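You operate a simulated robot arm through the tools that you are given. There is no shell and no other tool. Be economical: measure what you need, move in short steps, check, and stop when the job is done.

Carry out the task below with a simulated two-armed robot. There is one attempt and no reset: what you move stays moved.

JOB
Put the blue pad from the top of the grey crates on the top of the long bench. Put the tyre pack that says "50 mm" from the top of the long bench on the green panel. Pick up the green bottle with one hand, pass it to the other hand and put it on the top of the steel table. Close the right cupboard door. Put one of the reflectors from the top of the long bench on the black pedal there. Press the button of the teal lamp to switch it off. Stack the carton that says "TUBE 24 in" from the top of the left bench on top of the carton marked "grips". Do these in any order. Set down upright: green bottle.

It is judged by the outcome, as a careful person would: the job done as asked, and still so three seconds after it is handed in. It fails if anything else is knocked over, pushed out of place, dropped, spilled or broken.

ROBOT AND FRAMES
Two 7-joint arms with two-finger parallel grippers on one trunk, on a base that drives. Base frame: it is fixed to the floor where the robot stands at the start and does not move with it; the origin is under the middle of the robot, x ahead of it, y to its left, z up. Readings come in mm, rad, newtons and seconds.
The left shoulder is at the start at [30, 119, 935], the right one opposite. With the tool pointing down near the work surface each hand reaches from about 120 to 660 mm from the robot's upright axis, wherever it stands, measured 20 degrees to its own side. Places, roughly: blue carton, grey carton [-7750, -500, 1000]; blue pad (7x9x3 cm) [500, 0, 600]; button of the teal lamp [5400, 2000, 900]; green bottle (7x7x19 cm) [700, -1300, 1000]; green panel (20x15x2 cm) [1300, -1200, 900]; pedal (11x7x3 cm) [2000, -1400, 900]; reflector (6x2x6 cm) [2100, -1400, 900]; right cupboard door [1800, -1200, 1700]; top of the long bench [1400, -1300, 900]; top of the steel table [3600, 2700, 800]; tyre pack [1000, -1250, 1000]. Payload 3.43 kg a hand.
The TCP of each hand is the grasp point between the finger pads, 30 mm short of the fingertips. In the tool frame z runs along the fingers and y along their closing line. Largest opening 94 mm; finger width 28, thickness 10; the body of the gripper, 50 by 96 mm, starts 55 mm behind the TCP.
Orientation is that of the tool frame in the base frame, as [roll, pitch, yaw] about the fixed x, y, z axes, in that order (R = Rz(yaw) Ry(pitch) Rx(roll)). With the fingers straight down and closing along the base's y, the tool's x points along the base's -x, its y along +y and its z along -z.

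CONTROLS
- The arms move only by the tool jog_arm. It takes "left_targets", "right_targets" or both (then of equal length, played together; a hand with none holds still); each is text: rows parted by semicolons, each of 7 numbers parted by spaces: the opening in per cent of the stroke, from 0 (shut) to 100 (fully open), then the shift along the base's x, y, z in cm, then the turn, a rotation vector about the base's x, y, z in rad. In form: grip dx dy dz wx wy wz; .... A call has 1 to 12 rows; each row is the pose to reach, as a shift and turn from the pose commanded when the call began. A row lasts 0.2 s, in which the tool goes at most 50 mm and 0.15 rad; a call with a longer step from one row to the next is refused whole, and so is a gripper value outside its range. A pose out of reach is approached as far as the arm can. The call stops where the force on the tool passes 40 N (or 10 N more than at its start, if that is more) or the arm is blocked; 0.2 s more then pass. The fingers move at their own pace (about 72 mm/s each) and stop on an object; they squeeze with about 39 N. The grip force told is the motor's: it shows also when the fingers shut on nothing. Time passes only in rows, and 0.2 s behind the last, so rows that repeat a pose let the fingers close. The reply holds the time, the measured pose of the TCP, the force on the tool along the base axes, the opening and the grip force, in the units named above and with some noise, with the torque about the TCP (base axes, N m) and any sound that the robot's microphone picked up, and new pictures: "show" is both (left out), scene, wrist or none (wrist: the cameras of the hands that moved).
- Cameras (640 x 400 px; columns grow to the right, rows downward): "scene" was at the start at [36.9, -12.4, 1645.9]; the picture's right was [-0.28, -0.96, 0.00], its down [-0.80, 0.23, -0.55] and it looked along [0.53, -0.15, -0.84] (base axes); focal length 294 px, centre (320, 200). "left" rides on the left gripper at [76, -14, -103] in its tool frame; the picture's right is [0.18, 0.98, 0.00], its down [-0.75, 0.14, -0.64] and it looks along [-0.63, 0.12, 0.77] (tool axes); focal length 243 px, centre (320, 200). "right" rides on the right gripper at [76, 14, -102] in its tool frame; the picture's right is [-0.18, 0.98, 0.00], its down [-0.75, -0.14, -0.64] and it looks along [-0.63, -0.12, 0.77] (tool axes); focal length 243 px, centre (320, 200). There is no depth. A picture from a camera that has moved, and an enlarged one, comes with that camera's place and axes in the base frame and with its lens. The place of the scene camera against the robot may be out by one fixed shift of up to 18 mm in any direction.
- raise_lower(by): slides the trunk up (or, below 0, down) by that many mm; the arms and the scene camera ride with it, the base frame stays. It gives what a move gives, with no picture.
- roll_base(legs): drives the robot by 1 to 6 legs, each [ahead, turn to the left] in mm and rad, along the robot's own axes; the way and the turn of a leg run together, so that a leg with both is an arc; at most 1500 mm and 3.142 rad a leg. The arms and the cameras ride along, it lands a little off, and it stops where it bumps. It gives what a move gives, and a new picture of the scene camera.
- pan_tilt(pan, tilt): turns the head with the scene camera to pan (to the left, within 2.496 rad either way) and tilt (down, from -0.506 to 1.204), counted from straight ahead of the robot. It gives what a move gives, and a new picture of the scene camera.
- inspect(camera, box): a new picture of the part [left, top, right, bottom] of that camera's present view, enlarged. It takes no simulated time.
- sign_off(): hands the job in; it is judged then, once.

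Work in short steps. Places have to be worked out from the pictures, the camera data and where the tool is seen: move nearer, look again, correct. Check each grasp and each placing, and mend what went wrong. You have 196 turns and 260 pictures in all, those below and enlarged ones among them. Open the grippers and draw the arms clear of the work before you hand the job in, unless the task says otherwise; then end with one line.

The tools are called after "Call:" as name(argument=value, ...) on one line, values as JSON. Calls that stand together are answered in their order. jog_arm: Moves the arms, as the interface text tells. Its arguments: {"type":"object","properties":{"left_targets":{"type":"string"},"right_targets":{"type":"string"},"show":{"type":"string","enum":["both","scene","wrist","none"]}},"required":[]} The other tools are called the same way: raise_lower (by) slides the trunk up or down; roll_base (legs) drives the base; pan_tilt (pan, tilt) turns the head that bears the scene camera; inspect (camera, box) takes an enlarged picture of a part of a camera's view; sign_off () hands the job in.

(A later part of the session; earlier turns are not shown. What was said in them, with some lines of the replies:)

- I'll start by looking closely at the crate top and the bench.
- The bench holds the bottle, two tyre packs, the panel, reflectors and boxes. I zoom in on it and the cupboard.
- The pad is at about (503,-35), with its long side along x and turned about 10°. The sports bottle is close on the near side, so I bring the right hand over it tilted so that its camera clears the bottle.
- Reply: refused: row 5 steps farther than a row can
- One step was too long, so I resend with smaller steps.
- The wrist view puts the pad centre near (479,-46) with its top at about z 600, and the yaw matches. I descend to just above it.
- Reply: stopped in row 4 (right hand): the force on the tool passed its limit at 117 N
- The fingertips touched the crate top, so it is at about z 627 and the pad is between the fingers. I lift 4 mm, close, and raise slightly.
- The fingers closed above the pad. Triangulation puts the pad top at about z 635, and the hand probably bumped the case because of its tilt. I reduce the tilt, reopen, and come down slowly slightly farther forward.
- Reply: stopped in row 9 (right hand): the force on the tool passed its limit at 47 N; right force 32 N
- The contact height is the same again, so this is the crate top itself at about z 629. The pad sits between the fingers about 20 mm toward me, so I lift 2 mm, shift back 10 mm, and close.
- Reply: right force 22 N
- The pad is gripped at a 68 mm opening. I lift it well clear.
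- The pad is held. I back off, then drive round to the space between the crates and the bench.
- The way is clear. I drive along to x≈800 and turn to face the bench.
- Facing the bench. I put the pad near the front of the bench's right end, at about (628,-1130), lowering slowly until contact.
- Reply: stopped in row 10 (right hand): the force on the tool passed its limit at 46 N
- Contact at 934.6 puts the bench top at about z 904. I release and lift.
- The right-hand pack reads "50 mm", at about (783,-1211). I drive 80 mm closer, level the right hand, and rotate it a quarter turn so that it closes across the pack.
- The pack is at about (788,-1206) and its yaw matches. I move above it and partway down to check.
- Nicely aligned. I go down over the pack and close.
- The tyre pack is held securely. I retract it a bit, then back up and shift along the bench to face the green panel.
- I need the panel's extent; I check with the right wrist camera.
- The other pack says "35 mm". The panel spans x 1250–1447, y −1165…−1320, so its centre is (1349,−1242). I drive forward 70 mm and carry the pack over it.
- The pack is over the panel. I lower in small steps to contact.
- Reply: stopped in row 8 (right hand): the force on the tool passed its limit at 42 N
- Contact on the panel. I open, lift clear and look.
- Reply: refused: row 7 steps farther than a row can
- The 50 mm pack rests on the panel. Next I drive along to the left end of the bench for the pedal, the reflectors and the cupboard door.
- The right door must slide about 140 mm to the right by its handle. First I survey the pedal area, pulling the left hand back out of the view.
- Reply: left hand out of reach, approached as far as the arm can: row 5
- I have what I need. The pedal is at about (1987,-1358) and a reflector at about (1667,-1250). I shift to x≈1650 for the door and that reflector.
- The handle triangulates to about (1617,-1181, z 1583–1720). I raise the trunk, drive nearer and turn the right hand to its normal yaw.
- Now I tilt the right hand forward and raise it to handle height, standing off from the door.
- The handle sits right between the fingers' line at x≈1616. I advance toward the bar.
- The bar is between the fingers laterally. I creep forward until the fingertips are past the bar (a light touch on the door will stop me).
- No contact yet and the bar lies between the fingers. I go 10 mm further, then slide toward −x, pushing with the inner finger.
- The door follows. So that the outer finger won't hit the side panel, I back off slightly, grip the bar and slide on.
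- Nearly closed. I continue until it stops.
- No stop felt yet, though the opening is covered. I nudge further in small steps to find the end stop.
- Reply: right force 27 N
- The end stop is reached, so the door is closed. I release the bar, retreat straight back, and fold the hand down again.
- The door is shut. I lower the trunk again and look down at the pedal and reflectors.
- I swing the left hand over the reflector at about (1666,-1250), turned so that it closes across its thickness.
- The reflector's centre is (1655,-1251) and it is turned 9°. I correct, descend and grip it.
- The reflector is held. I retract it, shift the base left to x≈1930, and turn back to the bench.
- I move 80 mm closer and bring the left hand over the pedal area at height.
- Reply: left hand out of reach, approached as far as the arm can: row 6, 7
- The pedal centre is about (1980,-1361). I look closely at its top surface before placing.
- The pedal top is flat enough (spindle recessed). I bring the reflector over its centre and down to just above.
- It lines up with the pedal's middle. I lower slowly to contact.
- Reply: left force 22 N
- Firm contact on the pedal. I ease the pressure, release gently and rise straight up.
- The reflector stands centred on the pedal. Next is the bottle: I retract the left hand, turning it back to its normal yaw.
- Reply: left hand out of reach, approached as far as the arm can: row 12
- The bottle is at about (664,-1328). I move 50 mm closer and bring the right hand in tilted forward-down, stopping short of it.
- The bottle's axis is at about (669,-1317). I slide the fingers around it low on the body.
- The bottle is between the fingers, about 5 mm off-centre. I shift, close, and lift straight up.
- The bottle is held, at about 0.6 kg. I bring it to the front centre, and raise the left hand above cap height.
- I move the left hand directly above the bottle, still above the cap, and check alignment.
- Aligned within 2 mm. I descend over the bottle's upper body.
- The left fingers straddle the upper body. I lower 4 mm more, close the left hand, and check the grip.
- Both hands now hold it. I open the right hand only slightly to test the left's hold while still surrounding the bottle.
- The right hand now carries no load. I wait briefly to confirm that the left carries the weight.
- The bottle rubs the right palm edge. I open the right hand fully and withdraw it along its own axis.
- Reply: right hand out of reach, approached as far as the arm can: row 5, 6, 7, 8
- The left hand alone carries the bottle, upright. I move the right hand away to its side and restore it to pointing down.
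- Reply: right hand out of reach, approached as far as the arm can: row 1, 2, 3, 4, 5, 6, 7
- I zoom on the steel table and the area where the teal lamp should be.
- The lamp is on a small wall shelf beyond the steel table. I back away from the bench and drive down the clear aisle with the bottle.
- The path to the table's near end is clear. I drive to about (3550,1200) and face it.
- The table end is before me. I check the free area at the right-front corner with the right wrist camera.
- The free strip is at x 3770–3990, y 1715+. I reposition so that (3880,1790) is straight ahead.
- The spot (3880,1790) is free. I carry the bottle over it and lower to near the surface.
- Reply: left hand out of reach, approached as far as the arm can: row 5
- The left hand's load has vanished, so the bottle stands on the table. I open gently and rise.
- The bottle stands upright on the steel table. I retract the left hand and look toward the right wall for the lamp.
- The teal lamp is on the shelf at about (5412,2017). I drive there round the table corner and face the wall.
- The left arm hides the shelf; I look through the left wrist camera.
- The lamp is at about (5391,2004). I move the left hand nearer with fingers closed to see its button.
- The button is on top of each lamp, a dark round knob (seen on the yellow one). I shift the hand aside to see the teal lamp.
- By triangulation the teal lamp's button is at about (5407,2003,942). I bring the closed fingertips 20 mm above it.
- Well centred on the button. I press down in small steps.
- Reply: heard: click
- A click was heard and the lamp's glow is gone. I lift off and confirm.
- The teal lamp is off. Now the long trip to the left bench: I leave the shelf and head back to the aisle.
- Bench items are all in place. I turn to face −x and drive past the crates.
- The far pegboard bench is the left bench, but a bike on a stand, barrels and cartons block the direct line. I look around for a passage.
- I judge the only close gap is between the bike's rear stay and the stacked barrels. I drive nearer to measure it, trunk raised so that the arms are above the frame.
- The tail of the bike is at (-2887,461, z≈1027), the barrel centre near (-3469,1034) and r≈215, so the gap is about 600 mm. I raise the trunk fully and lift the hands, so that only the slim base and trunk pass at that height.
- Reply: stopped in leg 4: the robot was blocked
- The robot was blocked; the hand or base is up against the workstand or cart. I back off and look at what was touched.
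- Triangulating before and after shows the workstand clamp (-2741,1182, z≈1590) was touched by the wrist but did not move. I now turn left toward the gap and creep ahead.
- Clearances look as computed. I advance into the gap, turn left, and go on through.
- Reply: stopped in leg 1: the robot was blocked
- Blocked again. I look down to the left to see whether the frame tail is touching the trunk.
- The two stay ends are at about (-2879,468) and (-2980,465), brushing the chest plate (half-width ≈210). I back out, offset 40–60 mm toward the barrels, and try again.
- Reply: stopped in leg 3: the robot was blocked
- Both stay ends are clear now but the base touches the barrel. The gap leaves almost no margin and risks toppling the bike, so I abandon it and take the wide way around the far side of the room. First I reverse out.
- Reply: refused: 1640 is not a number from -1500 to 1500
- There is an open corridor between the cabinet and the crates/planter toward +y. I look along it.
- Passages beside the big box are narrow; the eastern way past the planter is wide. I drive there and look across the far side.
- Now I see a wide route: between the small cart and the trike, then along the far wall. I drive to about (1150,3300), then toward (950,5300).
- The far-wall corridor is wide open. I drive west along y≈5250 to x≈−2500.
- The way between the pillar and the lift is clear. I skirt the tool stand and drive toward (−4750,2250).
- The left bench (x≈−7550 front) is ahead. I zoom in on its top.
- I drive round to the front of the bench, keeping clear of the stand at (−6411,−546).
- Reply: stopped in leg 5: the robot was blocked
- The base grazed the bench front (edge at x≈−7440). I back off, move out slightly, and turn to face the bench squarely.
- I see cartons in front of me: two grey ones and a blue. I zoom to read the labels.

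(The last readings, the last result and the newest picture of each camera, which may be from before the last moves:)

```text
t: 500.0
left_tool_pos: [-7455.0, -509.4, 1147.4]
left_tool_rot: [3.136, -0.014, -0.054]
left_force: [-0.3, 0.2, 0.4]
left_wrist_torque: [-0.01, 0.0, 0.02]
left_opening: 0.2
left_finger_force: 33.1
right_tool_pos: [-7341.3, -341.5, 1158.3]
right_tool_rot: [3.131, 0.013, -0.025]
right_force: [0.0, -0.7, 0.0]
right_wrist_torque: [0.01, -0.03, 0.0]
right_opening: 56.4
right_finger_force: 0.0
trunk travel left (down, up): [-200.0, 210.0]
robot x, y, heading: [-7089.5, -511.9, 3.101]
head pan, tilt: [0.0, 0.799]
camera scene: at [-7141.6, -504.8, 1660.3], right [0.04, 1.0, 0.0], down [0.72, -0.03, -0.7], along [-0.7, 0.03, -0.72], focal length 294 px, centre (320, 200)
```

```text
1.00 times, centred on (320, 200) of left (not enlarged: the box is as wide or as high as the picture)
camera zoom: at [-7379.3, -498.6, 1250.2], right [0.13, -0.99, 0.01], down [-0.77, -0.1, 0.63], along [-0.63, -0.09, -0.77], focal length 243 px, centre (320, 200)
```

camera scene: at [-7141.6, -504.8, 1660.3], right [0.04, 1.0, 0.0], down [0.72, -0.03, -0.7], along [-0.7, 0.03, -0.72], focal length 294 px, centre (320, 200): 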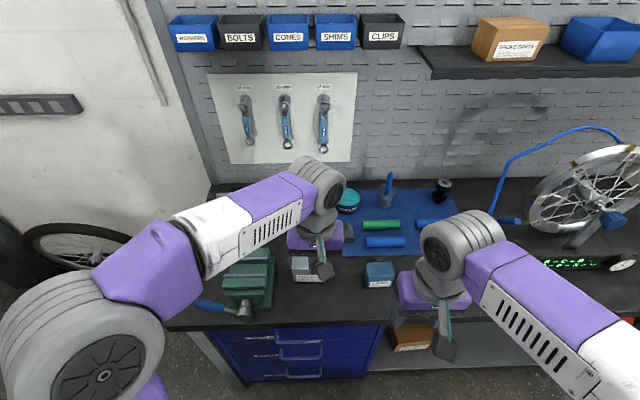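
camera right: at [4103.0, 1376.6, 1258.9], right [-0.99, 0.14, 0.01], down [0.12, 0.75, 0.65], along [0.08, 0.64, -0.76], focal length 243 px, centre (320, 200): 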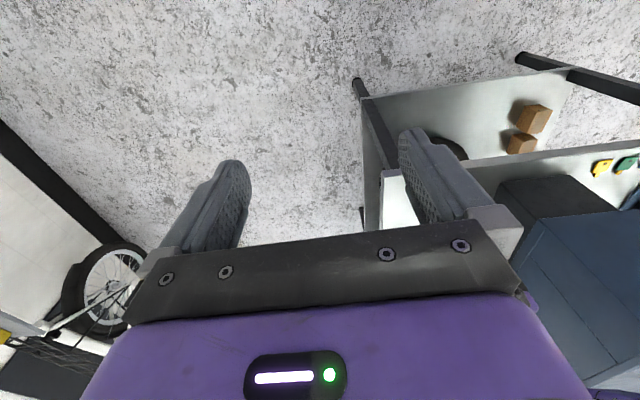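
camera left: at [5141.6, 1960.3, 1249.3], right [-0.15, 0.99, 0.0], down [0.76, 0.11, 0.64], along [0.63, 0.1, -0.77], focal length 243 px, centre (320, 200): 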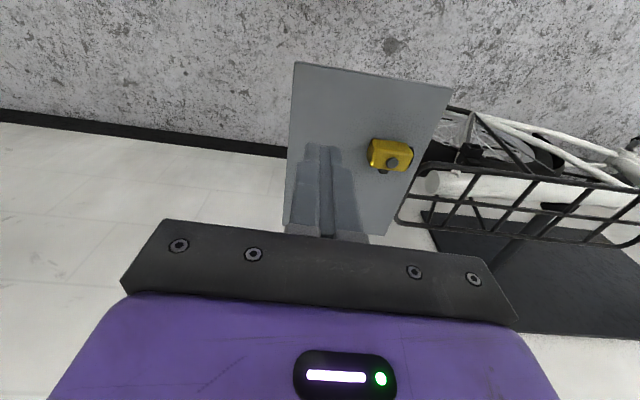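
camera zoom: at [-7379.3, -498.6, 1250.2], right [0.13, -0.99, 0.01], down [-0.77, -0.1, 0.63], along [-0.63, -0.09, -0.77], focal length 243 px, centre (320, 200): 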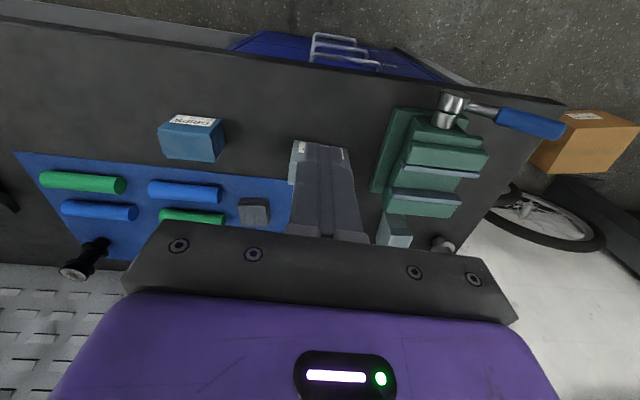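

This grey one is "TUBE 26 in" and the blue is "GRIPS". I move the left hand to view the other grey box behind the vise.

Call:
jog_arm(left_targets="0 1.5 -4 1 0 0 0; 0 3 -8 2 0 0 0; 0 4.5 -12 3 0 0 0; 0 6 -16 4 0 0 0; 0 6 -16 4 0 0 0", show="scene")

Call:
inspect(camera="left", box=[160, 60, 480, 260])

```text
t: 501.2
left_tool_pos: [-7393.9, -667.9, 1187.4]
left_tool_rot: [3.136, -0.015, -0.055]
left_force: [-0.2, 0.2, 0.3]
left_wrist_torque: [-0.01, -0.03, -0.04]
left_opening: 0.1
left_finger_force: 32.6
right_tool_pos: [-7340.3, -341.5, 1156.5]
right_tool_rot: [3.132, 0.012, -0.026]
right_force: [-0.4, -0.4, 0.1]
right_wrist_torque: [-0.02, -0.03, -0.03]
right_opening: 56.2
right_finger_force: 0.0
trunk travel left (down, up): [-200.0, 210.0]
robot x, y, heading: [-7087.9, -510.7, 3.105]
head pan, tilt: [0.0, 0.799]
camera scene: at [-7142.2, -504.2, 1660.3], right [0.04, 1.0, 0.0], down [0.72, -0.03, -0.7], along [-0.7, 0.02, -0.72], focal length 294 px, centre (320, 200)
```

scene: 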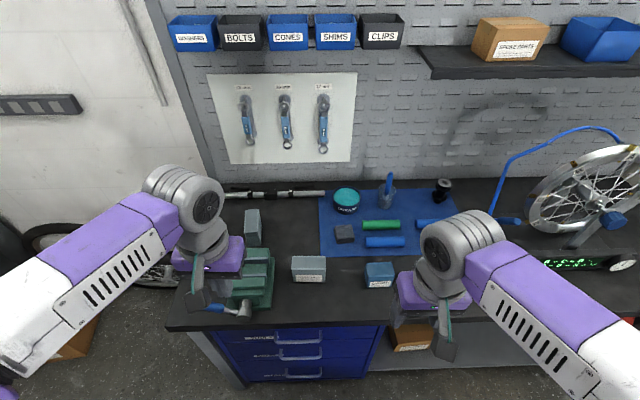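

```text
2.00 times, centred on (320, 160) of left
camera zoom: at [-7319.3, -657.8, 1291.2], right [0.13, -0.99, 0.01], down [-0.77, -0.1, 0.63], along [-0.63, -0.09, -0.78], focal length 485 px, centre (320, 280)
```

zoom: 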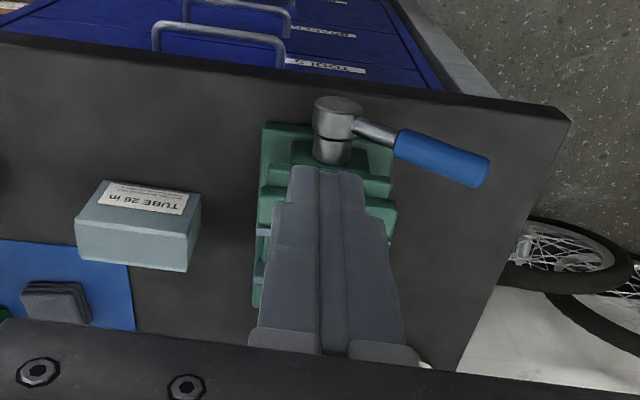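

The second grey box is at scene (253,228). I zoom for its label.

Call:
inspect(camera="scene", box=[230, 195, 330, 265])

```text
5.71 times, centred on (280, 230) of scene
camera zoom: at [-7142.2, -504.2, 1660.3], right [0.04, 1.0, 0.0], down [0.72, -0.03, -0.7], along [-0.7, 0.02, -0.72], focal length 1678 px, centre (549, 29)
```

zoom: 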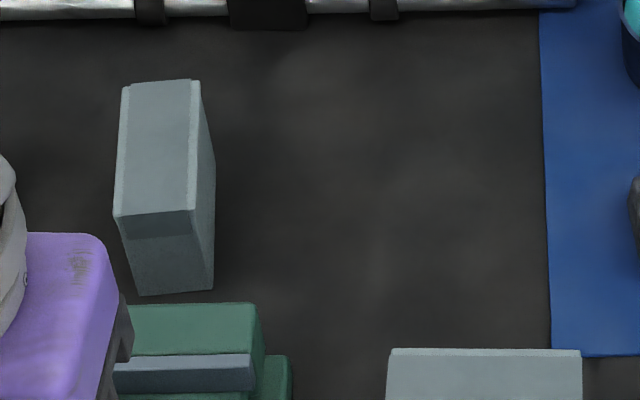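

By elimination this is the TUBE 24 in carton, at about (-7739,-699), which I'll verify. I drive 50 mm closer and bring the left hand above it.

Call:
roll_base(legs=[[55, 0]])

Call:
jog_arm(left_targets="80 -4 -0.5 0 0 0 0; 80 -8.5 -1 0 0 0 0; 80 -13 -1.5 0 0 0 0; 80 -17.5 -2 0 0 0 0; 80 -22 -2.5 0 0 0 0; 80 -26 -3 -2 0 0 0; 80 -29 -3 -5 0 0 0; 80 -29 -3 -9 0 0 0; 80 -29 -3 -9 0 0 0")

```text
t: 502.1
left_tool_pos: [-7450.3, -665.4, 1186.6]
left_tool_rot: [3.135, -0.016, -0.053]
left_force: [-0.5, -0.5, -0.5]
left_wrist_torque: [0.03, -0.04, -0.04]
left_opening: 0.1
left_finger_force: 32.8
right_tool_pos: [-7396.0, -339.3, 1156.5]
right_tool_rot: [3.132, 0.009, -0.026]
right_force: [-0.7, 0.7, -0.5]
right_wrist_torque: [-0.02, -0.05, 0.02]
right_opening: 56.3
right_finger_force: 0.1
trunk travel left (down, up): [-200.0, 210.0]
robot x, y, heading: [-7144.4, -511.2, 3.103]
head pan, tilt: [0.0, 0.799]
camera scene: at [-7197.6, -502.8, 1660.2], right [0.04, 1.0, 0.0], down [0.72, -0.03, -0.7], along [-0.7, 0.03, -0.72], focal length 294 px, centre (320, 200)
```

scene: 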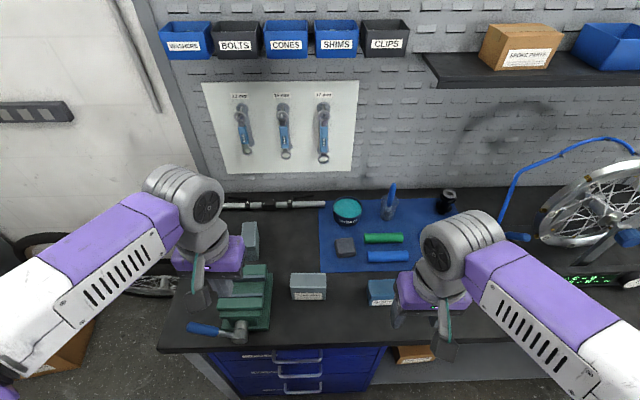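

```text
t: 504.1
left_tool_pos: [-7738.6, -695.4, 1095.8]
left_tool_rot: [3.136, -0.012, -0.054]
left_force: [0.0, -0.1, -0.2]
left_wrist_torque: [0.01, -0.02, -0.02]
left_opening: 75.4
left_finger_force: 0.1
right_tool_pos: [-7394.3, -338.1, 1156.9]
right_tool_rot: [3.13, 0.012, -0.025]
right_force: [-0.4, -0.1, 0.2]
right_wrist_torque: [-0.04, -0.04, 0.03]
right_opening: 56.4
right_finger_force: 0.0
trunk travel left (down, up): [-200.0, 210.0]
robot x, y, heading: [-7146.0, -510.5, 3.11]
head pan, tilt: [0.0, 0.799]
camera scene: at [-7196.0, -502.5, 1660.3], right [0.04, 1.0, 0.0], down [0.72, -0.03, -0.7], along [-0.7, 0.03, -0.72], focal length 294 px, centre (320, 200)
camera left: at [-7664.6, -684.8, 1200.5], right [0.13, -0.99, 0.01], down [-0.77, -0.1, 0.63], along [-0.63, -0.09, -0.78], focal length 243 px, centre (320, 200)
```

scene: 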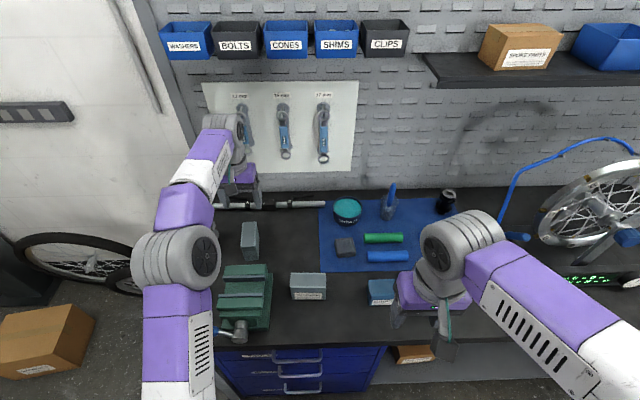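
left: 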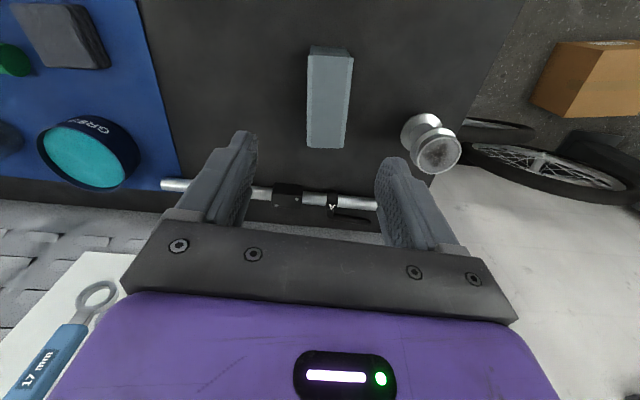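

The box's axis is turned about 7–9°. I align, centre over (-7750,-707), and descend partway to measure its height by scale.

Call:
jog_arm(left_targets="80 -0.5 -0.6 0 0 0 0.08; 80 -1 -1.2 -2 0 0 0.16; 80 -1 -1.2 -5 0 0 0.16; 80 -1 -1.2 -8 0 0 0.16; 80 -1 -1.2 -8 0 0 0.16")

```text
t: 505.4
left_tool_pos: [-7748.5, -707.4, 1016.9]
left_tool_rot: [3.137, -0.013, 0.104]
left_force: [-0.1, -0.2, -0.2]
left_wrist_torque: [0.03, -0.02, -0.06]
left_opening: 75.2
left_finger_force: 0.3
right_tool_pos: [-7394.2, -338.9, 1157.5]
right_tool_rot: [3.131, 0.012, -0.026]
right_force: [0.3, -0.3, 0.1]
right_wrist_torque: [-0.03, 0.02, -0.04]
right_opening: 56.2
right_finger_force: 0.0
trunk travel left (down, up): [-200.0, 210.0]
robot x, y, heading: [-7146.0, -511.1, 3.108]
head pan, tilt: [0.0, 0.799]
camera scene: at [-7195.2, -502.8, 1660.3], right [0.04, 1.0, 0.0], down [0.72, -0.03, -0.7], along [-0.7, 0.03, -0.72], focal length 294 px, centre (320, 200)
camera left: at [-7675.6, -684.7, 1120.2], right [0.29, -0.96, 0.01], down [-0.74, -0.22, 0.63], along [-0.6, -0.19, -0.77], focal length 243 px, centre (320, 200)
```

scene: 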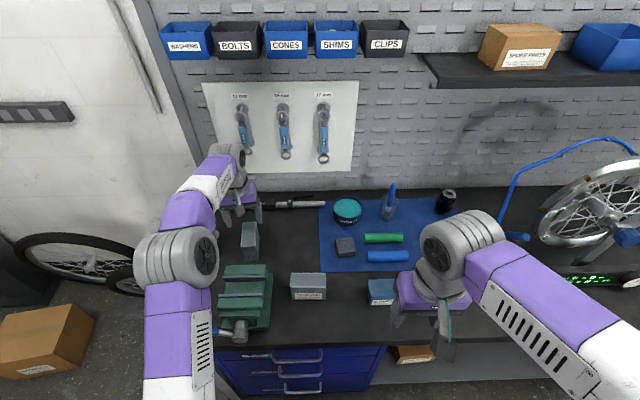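
left: 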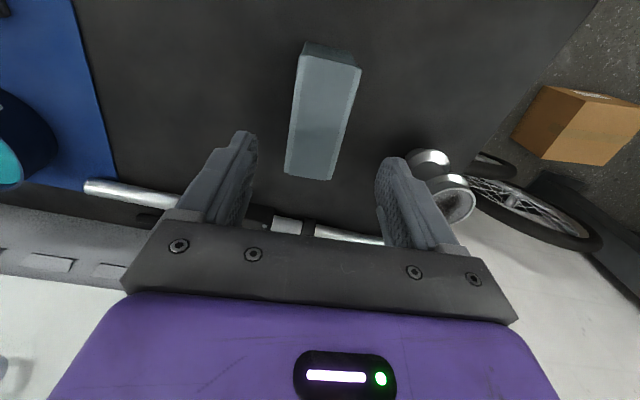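

Aligned; the box top is near z≈900. I grip a bit toward its far end to keep the hand camera clear of the vise, descending slowly.

Call:
jog_arm(left_targets="80 -2 -0.4 -2 0 0 0; 80 -2 -0.4 -5 0 0 0; 80 -2 -0.4 -8 0 0 0; 80 -2 -0.4 -10 0 0 0; 80 -2 -0.4 -11.5 0 0 0; 80 -2 -0.4 -12.3 0 0 0; 80 -2 -0.4 -13.1 0 0 0")

```text
t: 506.9
left_tool_pos: [-7768.8, -712.3, 890.3]
left_tool_rot: [3.139, -0.005, 0.107]
left_force: [2.9, -0.8, 20.1]
left_wrist_torque: [0.79, 0.22, -0.17]
left_opening: 74.7
left_finger_force: 0.1
right_tool_pos: [-7392.7, -339.0, 1157.8]
right_tool_rot: [3.132, 0.014, -0.027]
right_force: [-0.2, 0.6, -0.3]
right_wrist_torque: [0.02, -0.02, 0.01]
right_opening: 56.4
right_finger_force: 0.0
trunk travel left (down, up): [-200.0, 210.0]
robot x, y, heading: [-7143.9, -512.8, 3.107]
head pan, tilt: [0.0, 0.799]
camera scene: at [-7192.6, -502.4, 1660.7], right [0.04, 1.0, 0.0], down [0.72, -0.03, -0.7], along [-0.7, 0.03, -0.72], focal length 294 px, centre (320, 200)
camera left: at [-7695.6, -689.5, 993.5], right [0.29, -0.96, 0.0], down [-0.74, -0.22, 0.64], along [-0.61, -0.19, -0.77], focal length 243 px, centre (320, 200)
```

scene: 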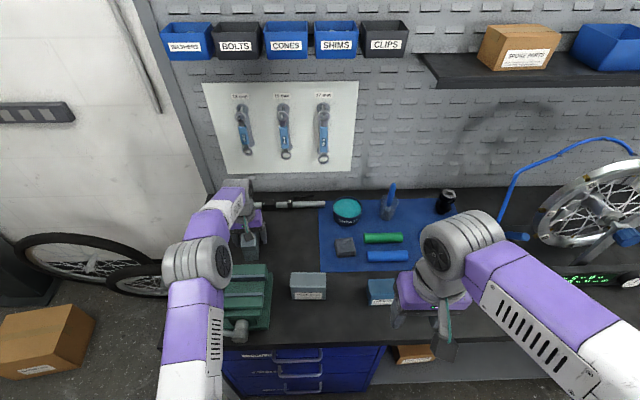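
left: 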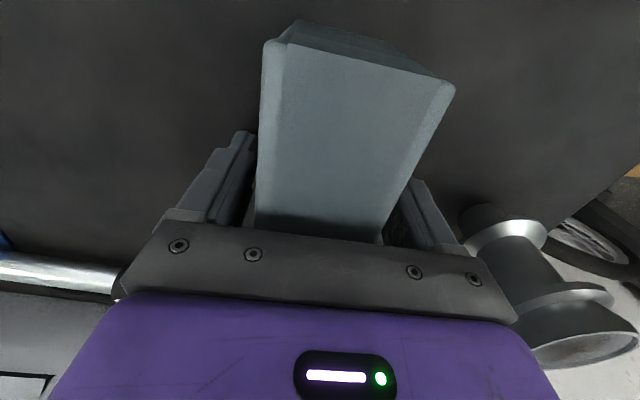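

The fingertips touched the bench (top ≈ z 858) around the box. I rise 3 mm, close, and lift.

Call:
jog_arm(left_targets="80 0 0 0.5 0 0 0; 40 0 0 0.5 0 0 0; 0 0 0 0.5 0 0 0; 0 0 0 0.5 0 0 0; 0 0 0 0.5 0 0 0; 0 0 0 3 0 0 0; 0 0 0 7 0 0 0; 0 0 0 11 0 0 0; 0 0 0 15 0 0 0; 0 1 0.5 18 0 0 0; 0 1 0.5 18 0 0 0")

```text
t: 509.4
left_tool_pos: [-7760.9, -707.7, 1064.0]
left_tool_rot: [3.138, -0.012, 0.104]
left_force: [-0.2, -0.1, -1.9]
left_wrist_torque: [-0.01, 0.02, -0.02]
left_opening: 49.0
left_finger_force: 39.1
right_tool_pos: [-7396.1, -338.5, 1156.5]
right_tool_rot: [3.132, 0.012, -0.026]
right_force: [-0.2, 0.3, 0.1]
right_wrist_torque: [0.02, -0.02, -0.02]
right_opening: 56.4
right_finger_force: 0.0
trunk travel left (down, up): [-200.0, 210.0]
robot x, y, heading: [-7146.2, -511.7, 3.107]
head pan, tilt: [0.0, 0.799]
camera scene: at [-7196.5, -503.1, 1660.3], right [0.04, 1.0, 0.0], down [0.72, -0.03, -0.7], along [-0.7, 0.03, -0.72], focal length 294 px, centre (320, 200)
camera left: at [-7688.1, -685.6, 1167.7], right [0.29, -0.96, 0.01], down [-0.74, -0.22, 0.63], along [-0.6, -0.19, -0.78], focal length 243 px, centre (320, 200)
```

scene: 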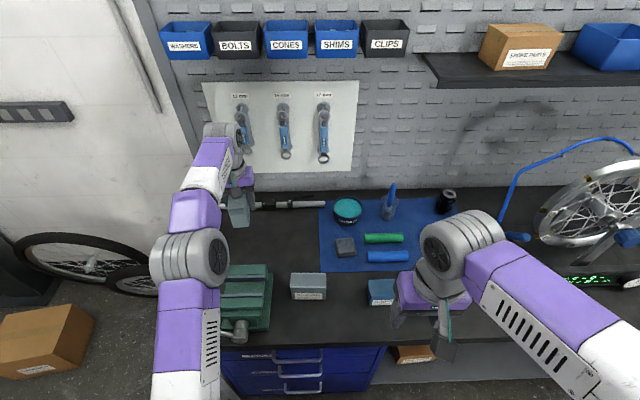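
left: 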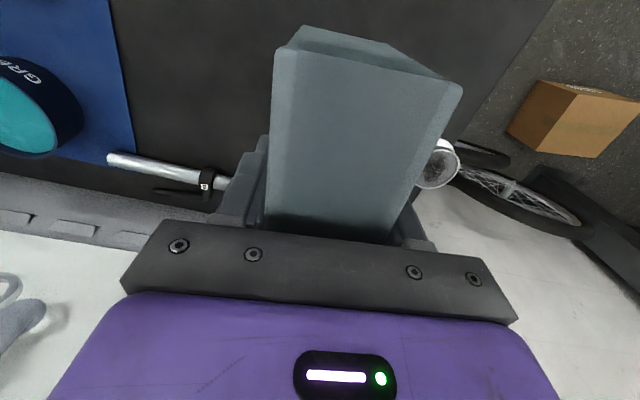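

The carton is held (49 mm wide). I bring it to the front while rotating it a quarter turn, so the hidden side faces me for reading, and move the right hand out of the way.

Call:
jog_arm(left_targets="0 1.5 1.5 2 0 0 0; 0 3.5 3 4 0 0 0.14; 0 5.5 5 6 0 0 0.28; 0 7.5 7 7 0 0 0.42; 0 9.5 9 8 0 0 0.56; 0 11.5 11 8 0 0 0.7; 0 13.5 13 8 0 0 0.84; 0 15.5 15 8 0 0 0.98; 0 17.5 16 8 0 0 1.12; 0 19 17 8 0 0 1.26; 0 20 18 8 0 0 1.4; 0 20 18 8 0 0 1.47", right_targets="60 2 3 0 0 0 0; 60 3 6 0 0 0 0; 60 4 9 0 0 0 0; 60 5 12 0 0 0 0; 60 6 15 0 0 0 0; 60 6 18 0 0 0 0; 60 6 20 0 0 0 0; 60 6 20 0 0 0 0; 60 6 20 0 0 0 0; 60 6 20 0 0 0 0; 60 6 20 0 0 0 0; 60 6 20 0 0 0 0", show="scene")

Call:
inspect(camera="scene", box=[240, 190, 440, 320])

```text
t: 511.9
left_tool_pos: [-7559.2, -528.2, 1146.6]
left_tool_rot: [3.136, -0.014, 1.578]
left_force: [-0.8, 1.1, -2.0]
left_wrist_torque: [-0.03, 0.05, 0.02]
left_opening: 48.7
left_finger_force: 38.7
right_tool_pos: [-7335.1, -139.0, 1154.8]
right_tool_rot: [3.133, 0.011, -0.026]
right_force: [-0.6, 0.3, -0.5]
right_wrist_torque: [0.0, -0.01, 0.01]
right_opening: 56.3
right_finger_force: 0.1
trunk travel left (down, up): [-200.0, 210.0]
robot x, y, heading: [-7147.6, -510.2, 3.102]
head pan, tilt: [0.0, 0.799]
camera scene: at [-7195.7, -503.0, 1660.3], right [0.04, 1.0, 0.0], down [0.72, -0.03, -0.7], along [-0.7, 0.03, -0.72], focal length 294 px, centre (320, 200)
```

scene: 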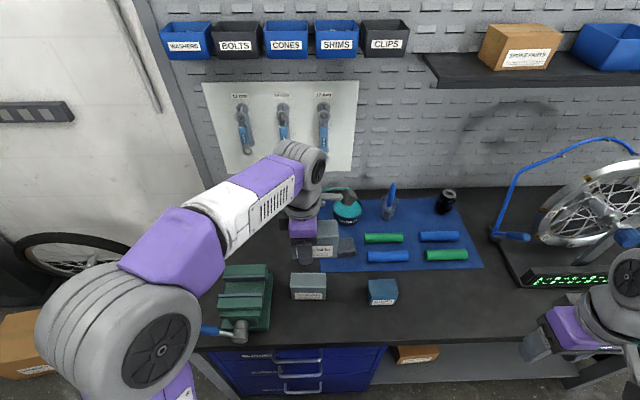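

```text
3.08 times, centred on (340, 255) of scene
camera zoom: at [-7195.7, -503.0, 1660.3], right [0.04, 1.0, 0.0], down [0.72, -0.03, -0.7], along [-0.7, 0.03, -0.72], focal length 904 px, centre (258, 31)
```

zoom: 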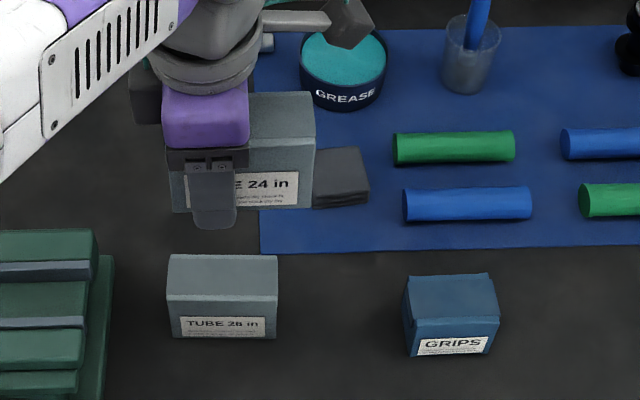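

The label reads "… 24 in": correct carton. I use the right wrist camera to fix the GRIPS carton's position.

Call:
inspect(camera="right", box=[0, 0, 640, 400])

```text
1.00 times, centred on (320, 200) of right (not enlarged: the box is as wide or as high as the picture)
camera zoom: at [-7256.5, -156.1, 1256.6], right [-0.21, -0.98, 0.01], down [-0.74, 0.17, 0.65], along [-0.64, 0.13, -0.76], focal length 243 px, centre (320, 200)
```

zoom: 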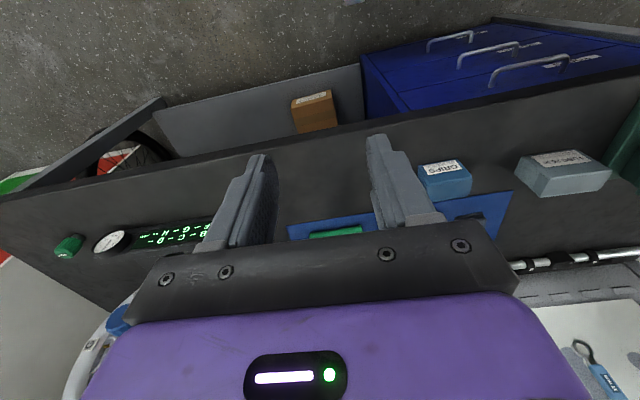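

I move the right hand closer for a precise fix on the GRIPS carton.

Call:
jog_arm(right_targets="60 -4 -4 -1.5 0 0 0; 60 -8 -8 -3 0 0 0; 60 -12 -12 -4.5 0 0 0; 60 -12 -14 -6 0 0 0; 60 -12 -14 -6 0 0 0", show="wrist")

```text
refused: row 1 steps farther than a row can; nothing moved
```

Call:
jog_arm(right_targets="60 -3 -3 -1.5 0 0 0; 60 -6 -6 -3 0 0 0; 60 -9 -9 -4.5 0 0 0; 60 -12 -12 -6 0 0 0; 60 -12 -14 -6 0 0 0; 60 -12 -14 -6 0 0 0", show="wrist")

```text
t: 513.4
left_tool_pos: [-7560.1, -527.7, 1145.9]
left_tool_rot: [3.137, -0.014, 1.576]
left_force: [-0.6, 0.0, -1.0]
left_wrist_torque: [-0.04, -0.01, 0.01]
left_opening: 49.0
left_finger_force: 38.8
right_tool_pos: [-7454.2, -277.8, 1098.0]
right_tool_rot: [3.13, 0.011, -0.027]
right_force: [0.3, 0.1, -0.1]
right_wrist_torque: [0.01, -0.02, 0.03]
right_opening: 56.7
right_finger_force: 0.1
trunk travel left (down, up): [-200.0, 210.0]
robot x, y, heading: [-7146.7, -512.5, 3.11]
head pan, tilt: [0.0, 0.799]
camera right: at [-7377.0, -294.8, 1198.8], right [-0.21, -0.98, 0.01], down [-0.74, 0.17, 0.65], along [-0.64, 0.13, -0.76], focal length 243 px, centre (320, 200)
```

right: 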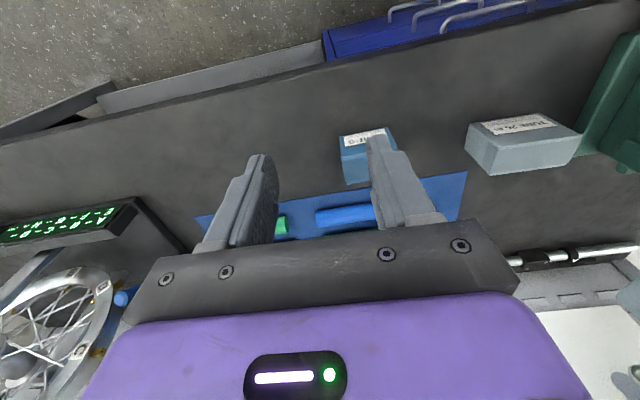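

GRIPS top centre ≈ (−7569,−326). I withdraw the right hand, then carry the carton over it.

Call:
jog_arm(right_targets="60 3 3 1.5 0 0 0; 60 6 6 3 0 0 0; 60 9 9 4.5 0 0 0; 60 12 12 6 0 0 0; 60 12 14 6 0 0 0; 60 12 16 6 0 0 0; 60 12 16 6 0 0 0; 60 12 16 6 0 0 0; 60 12 16 6 0 0 0; 60 12 16 6 0 0 0", left_targets="0 0 0 0 0 0 0; 0 0 0 0 0 0 0; 0 0 0 0 0 0 0; 0 -0.3 4 0 0 0 0; 0 -0.6 8 0 0 0 0; 0 -0.9 12 -2 0 0 0; 0 -0.9 16 -5 0 0 0; 0 -0.9 18.4 -8 0 0 0; 0 -0.9 18.4 -12 0 0 0; 0 -0.9 18.4 -14.5 0 0 0")

Call:
inspect(camera="scene", box=[300, 200, 460, 320])

```text
t: 515.5
left_tool_pos: [-7567.1, -341.4, 1001.8]
left_tool_rot: [3.136, -0.014, 1.577]
left_force: [-0.3, 1.1, -2.3]
left_wrist_torque: [-0.04, -0.01, 0.04]
left_opening: 48.9
left_finger_force: 39.3
right_tool_pos: [-7335.6, -117.7, 1156.2]
right_tool_rot: [3.13, 0.012, -0.027]
right_force: [0.4, -0.2, -0.4]
right_wrist_torque: [-0.02, -0.01, 0.01]
right_opening: 56.2
right_finger_force: 0.1
trunk travel left (down, up): [-200.0, 210.0]
robot x, y, heading: [-7139.9, -512.0, 3.104]
head pan, tilt: [0.0, 0.799]
camera scene: at [-7195.8, -502.3, 1660.3], right [0.04, 1.0, 0.0], down [0.72, -0.03, -0.7], along [-0.7, 0.03, -0.72], focal length 294 px, centre (320, 200)
camera right: at [-7256.9, -134.3, 1256.4], right [-0.21, -0.98, 0.01], down [-0.74, 0.17, 0.65], along [-0.64, 0.13, -0.76], focal length 243 px, centre (320, 200)
camera left: at [-7582.7, -267.1, 1105.2], right [0.98, 0.19, 0.01], down [0.14, -0.76, 0.63], along [0.12, -0.62, -0.77], focal length 243 px, centre (320, 200)
```

scene: 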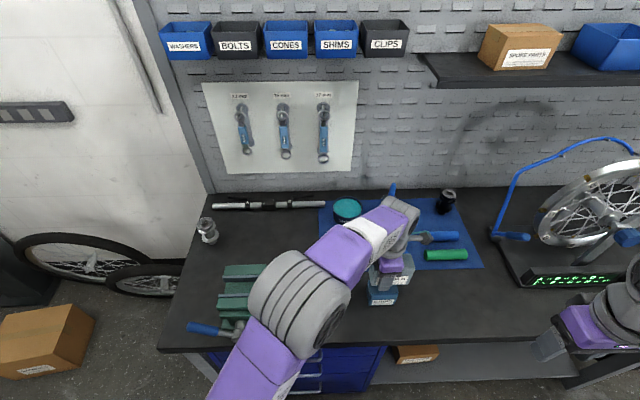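
right: 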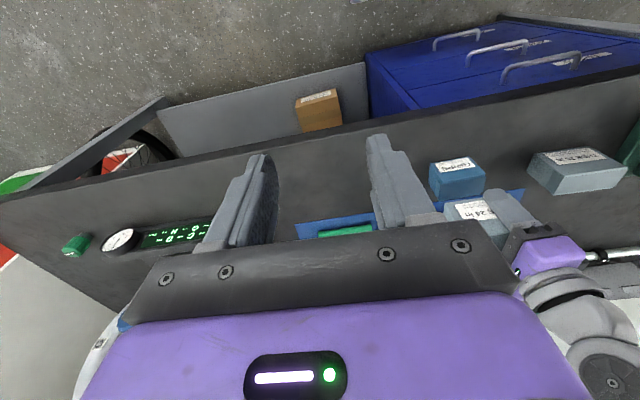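
left: 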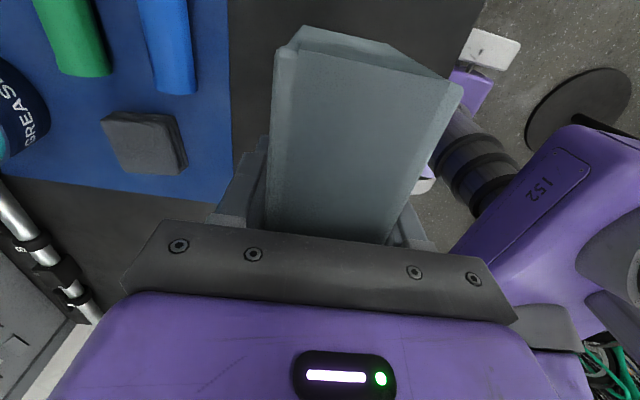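

```text
3.33 times, centred on (380, 260) of scene
camera zoom: at [-7195.8, -502.3, 1660.3], right [0.04, 1.0, 0.0], down [0.72, -0.03, -0.7], along [-0.7, 0.03, -0.72], focal length 979 px, centre (120, 0)
```

zoom: 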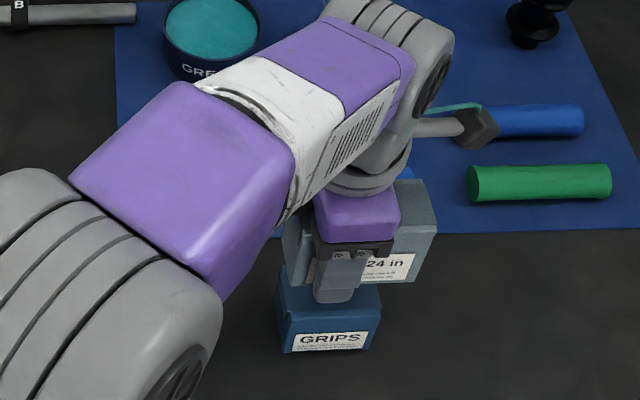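

Held carton centre ≈ (−7567,−318) vs GRIPS (−7569,−326): I shift 8 mm and lower slowly until contact.

Call:
jog_arm(left_targets="0 -0.2 -0.8 -1.5 0 0 0; 0 -0.2 -0.8 -3 0 0 0; 0 -0.2 -0.8 -3.8 0 0 0; 0 -0.2 -0.8 -4.3 0 0 0; 0 -0.2 -0.8 -4.8 0 0 0; 0 -0.2 -0.8 -5.3 0 0 0; 0 -0.2 -0.8 -5.8 0 0 0; 0 -0.2 -0.8 -6.3 0 0 0; 0 -0.2 -0.8 -6.8 0 0 0", show="scene")

Call:
inspect(camera="scene", box=[300, 200, 460, 320])

```text
t: 517.2
left_tool_pos: [-7570.8, -350.9, 950.8]
left_tool_rot: [-3.139, -0.02, 1.574]
left_force: [5.3, -4.4, 17.5]
left_wrist_torque: [-0.45, -0.45, 0.0]
left_opening: 48.9
left_finger_force: 38.6
right_tool_pos: [-7334.3, -117.7, 1154.8]
right_tool_rot: [3.131, 0.013, -0.026]
right_force: [-0.3, 0.4, 0.0]
right_wrist_torque: [-0.03, 0.05, 0.0]
right_opening: 56.1
right_finger_force: 0.0
trunk travel left (down, up): [-200.0, 210.0]
robot x, y, heading: [-7143.9, -510.8, 3.102]
head pan, tilt: [0.0, 0.799]
stopped in row 8 (left hand): the force on the tool passed its limit at 46 N (the readings are from after the stop); the commanded pose is now the measured one
camera scene: at [-7194.3, -503.4, 1660.4], right [0.04, 1.0, 0.0], down [0.72, -0.03, -0.7], along [-0.7, 0.03, -0.72], focal length 294 px, centre (320, 200)
```

scene: 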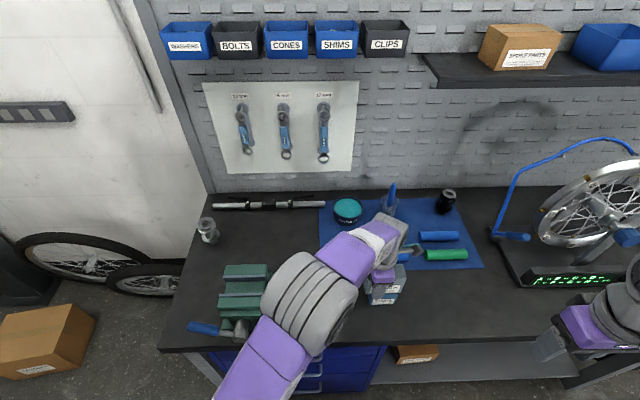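

```text
3.33 times, centred on (380, 260) of scene
camera zoom: at [-7194.3, -503.4, 1660.4], right [0.04, 1.0, 0.0], down [0.72, -0.03, -0.7], along [-0.7, 0.03, -0.72], focal length 979 px, centre (120, 0)
```

zoom: 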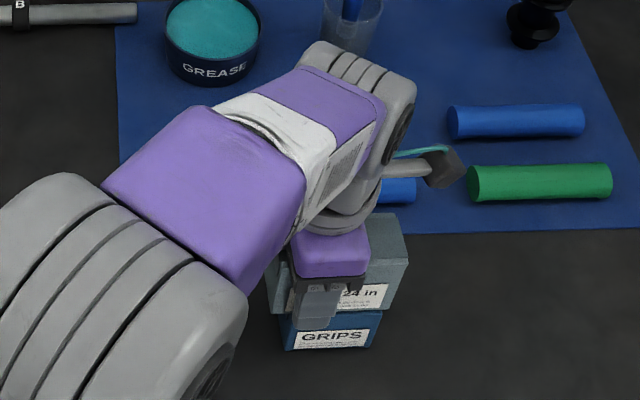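

The carton sits centred on GRIPS. I ease the pressure, open, and lift straight off.

Call:
jog_arm(left_targets="0 0 0 0.2 0 0 0; 0 0 0 0.2 0 0 0; 60 0 0 0.2 0 0 0; 75 0 0 0.2 0 0 0; 75 0 0 0.2 0 0 0; 75 0 0 2 0 0 0; 75 0 0 5 0 0 0; 75 0 0 9 0 0 0; 75 0 0 13 0 0 0; 75 0 0 17 0 0 0; 75 2 -3 19 0 0 0; 75 5 -6 20 0 0 0")

Call:
inspect(camera="scene", box=[300, 200, 460, 320])

```text
t: 519.8
left_tool_pos: [-7519.3, -412.4, 1147.3]
left_tool_rot: [-3.14, -0.019, 1.574]
left_force: [0.2, -1.1, -0.5]
left_wrist_torque: [0.0, 0.01, 0.0]
left_opening: 70.3
left_finger_force: 0.0
right_tool_pos: [-7334.9, -118.7, 1156.1]
right_tool_rot: [3.131, 0.014, -0.027]
right_force: [0.0, -0.6, -0.3]
right_wrist_torque: [0.01, 0.0, -0.01]
right_opening: 56.4
right_finger_force: 0.0
trunk travel left (down, up): [-200.0, 210.0]
robot x, y, heading: [-7145.1, -510.7, 3.104]
head pan, tilt: [0.0, 0.799]
camera scene: at [-7194.4, -504.0, 1660.4], right [0.04, 1.0, 0.0], down [0.72, -0.03, -0.7], along [-0.7, 0.03, -0.72], focal length 294 px, centre (320, 200)
camera left: at [-7533.5, -338.4, 1251.9], right [0.98, 0.19, 0.0], down [0.15, -0.77, 0.63], along [0.12, -0.62, -0.78], focal length 243 px, centre (320, 200)
```

scene: 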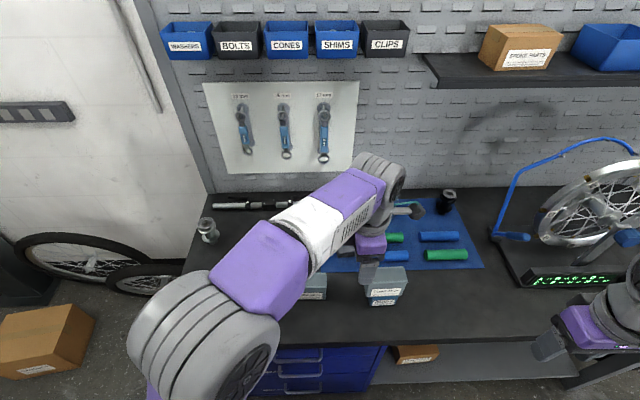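
left: 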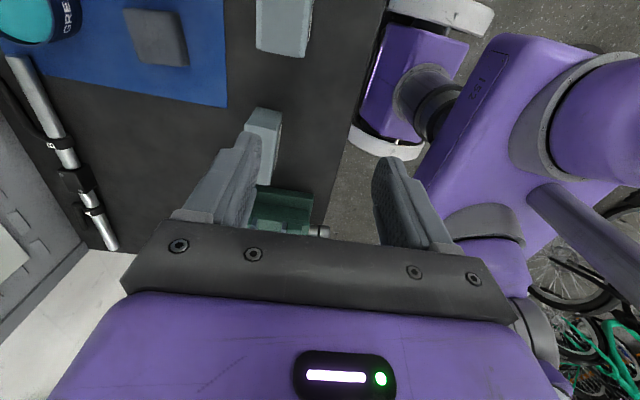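

```text
3.33 times, centred on (380, 260) of scene
camera zoom: at [-7194.4, -504.0, 1660.4], right [0.04, 1.0, 0.0], down [0.72, -0.03, -0.7], along [-0.7, 0.03, -0.72], focal length 979 px, centre (120, 0)
```

zoom: 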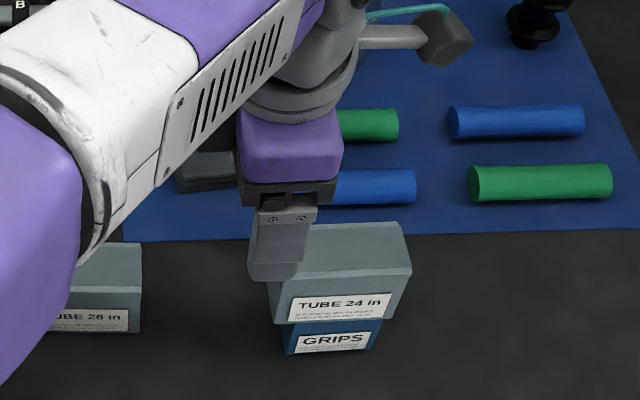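

"TUBE 24 in" rests squarely on GRIPS. I withdraw both arms from the bench with grippers open and back the robot off a little.

Call:
jog_arm(left_targets="100 3 0 2 0 0 0; 100 7 0 3 0 0 0; 100 11 -1 3 0 0 0; 100 15 -1 3 0 0 0; 100 15 -1 3 0 0 0", right_targets="100 0 0 0 0 0 0; 100 0 0 0 0 0 0; 100 0 0 0 0 0 0; 100 0 0 0 0 0 0; 100 0 0 0 0 0 0", show="none")

Call:
roll_base(legs=[[-150, 0]])

```text
t: 521.0
left_tool_pos: [-7372.6, -420.3, 1178.6]
left_tool_rot: [-3.14, -0.019, 1.576]
left_force: [-0.4, -0.6, -0.2]
left_wrist_torque: [0.01, -0.02, -0.01]
left_opening: 94.2
left_finger_force: 0.1
right_tool_pos: [-7335.6, -118.7, 1154.5]
right_tool_rot: [3.13, 0.012, -0.025]
right_force: [-0.9, -0.4, 0.9]
right_wrist_torque: [0.01, -0.04, 0.0]
right_opening: 94.1
right_finger_force: 0.1
trunk travel left (down, up): [-200.0, 210.0]
robot x, y, heading: [-7143.8, -515.3, 3.105]
head pan, tilt: [0.0, 0.799]
```

```text
t: 522.4
left_tool_pos: [-7219.8, -425.2, 1178.6]
left_tool_rot: [-3.138, -0.019, 1.573]
left_force: [-0.5, -0.3, -0.2]
left_wrist_torque: [0.02, 0.03, 0.02]
left_opening: 93.8
left_finger_force: 0.1
right_tool_pos: [-7184.2, -124.1, 1155.2]
right_tool_rot: [3.131, 0.014, -0.028]
right_force: [-0.4, -0.4, -0.3]
right_wrist_torque: [0.0, 0.02, 0.01]
right_opening: 93.9
right_finger_force: 0.1
trunk travel left (down, up): [-200.0, 210.0]
robot x, y, heading: [-6995.1, -517.1, 3.102]
head pan, tilt: [0.0, 0.799]
camera scene: at [-7043.5, -508.5, 1660.4], right [0.04, 1.0, 0.0], down [0.72, -0.03, -0.7], along [-0.7, 0.03, -0.72], focal length 294 px, centre (320, 200)
```

scene: 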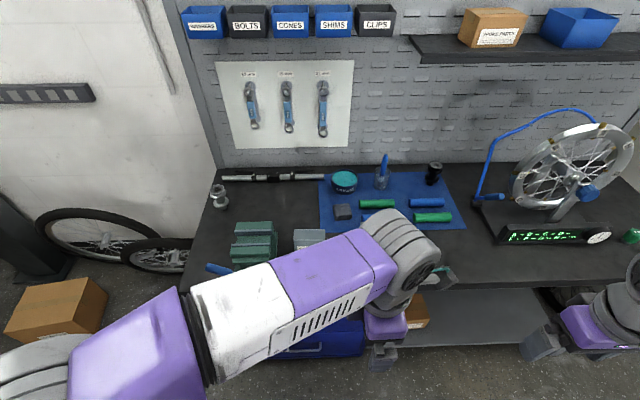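

All seven tasks are done and the arms are clear with grippers open, so I hand the job in.

Call:
sign_off()

```text
The job is handed in.
```

All seven tasks are done and the job is handed in; on the way to the left bench, the robot bumped the workstand clamp, the frame of the bike on the repair stand, a barrel and the bench front, and none looked moved in the pictures.
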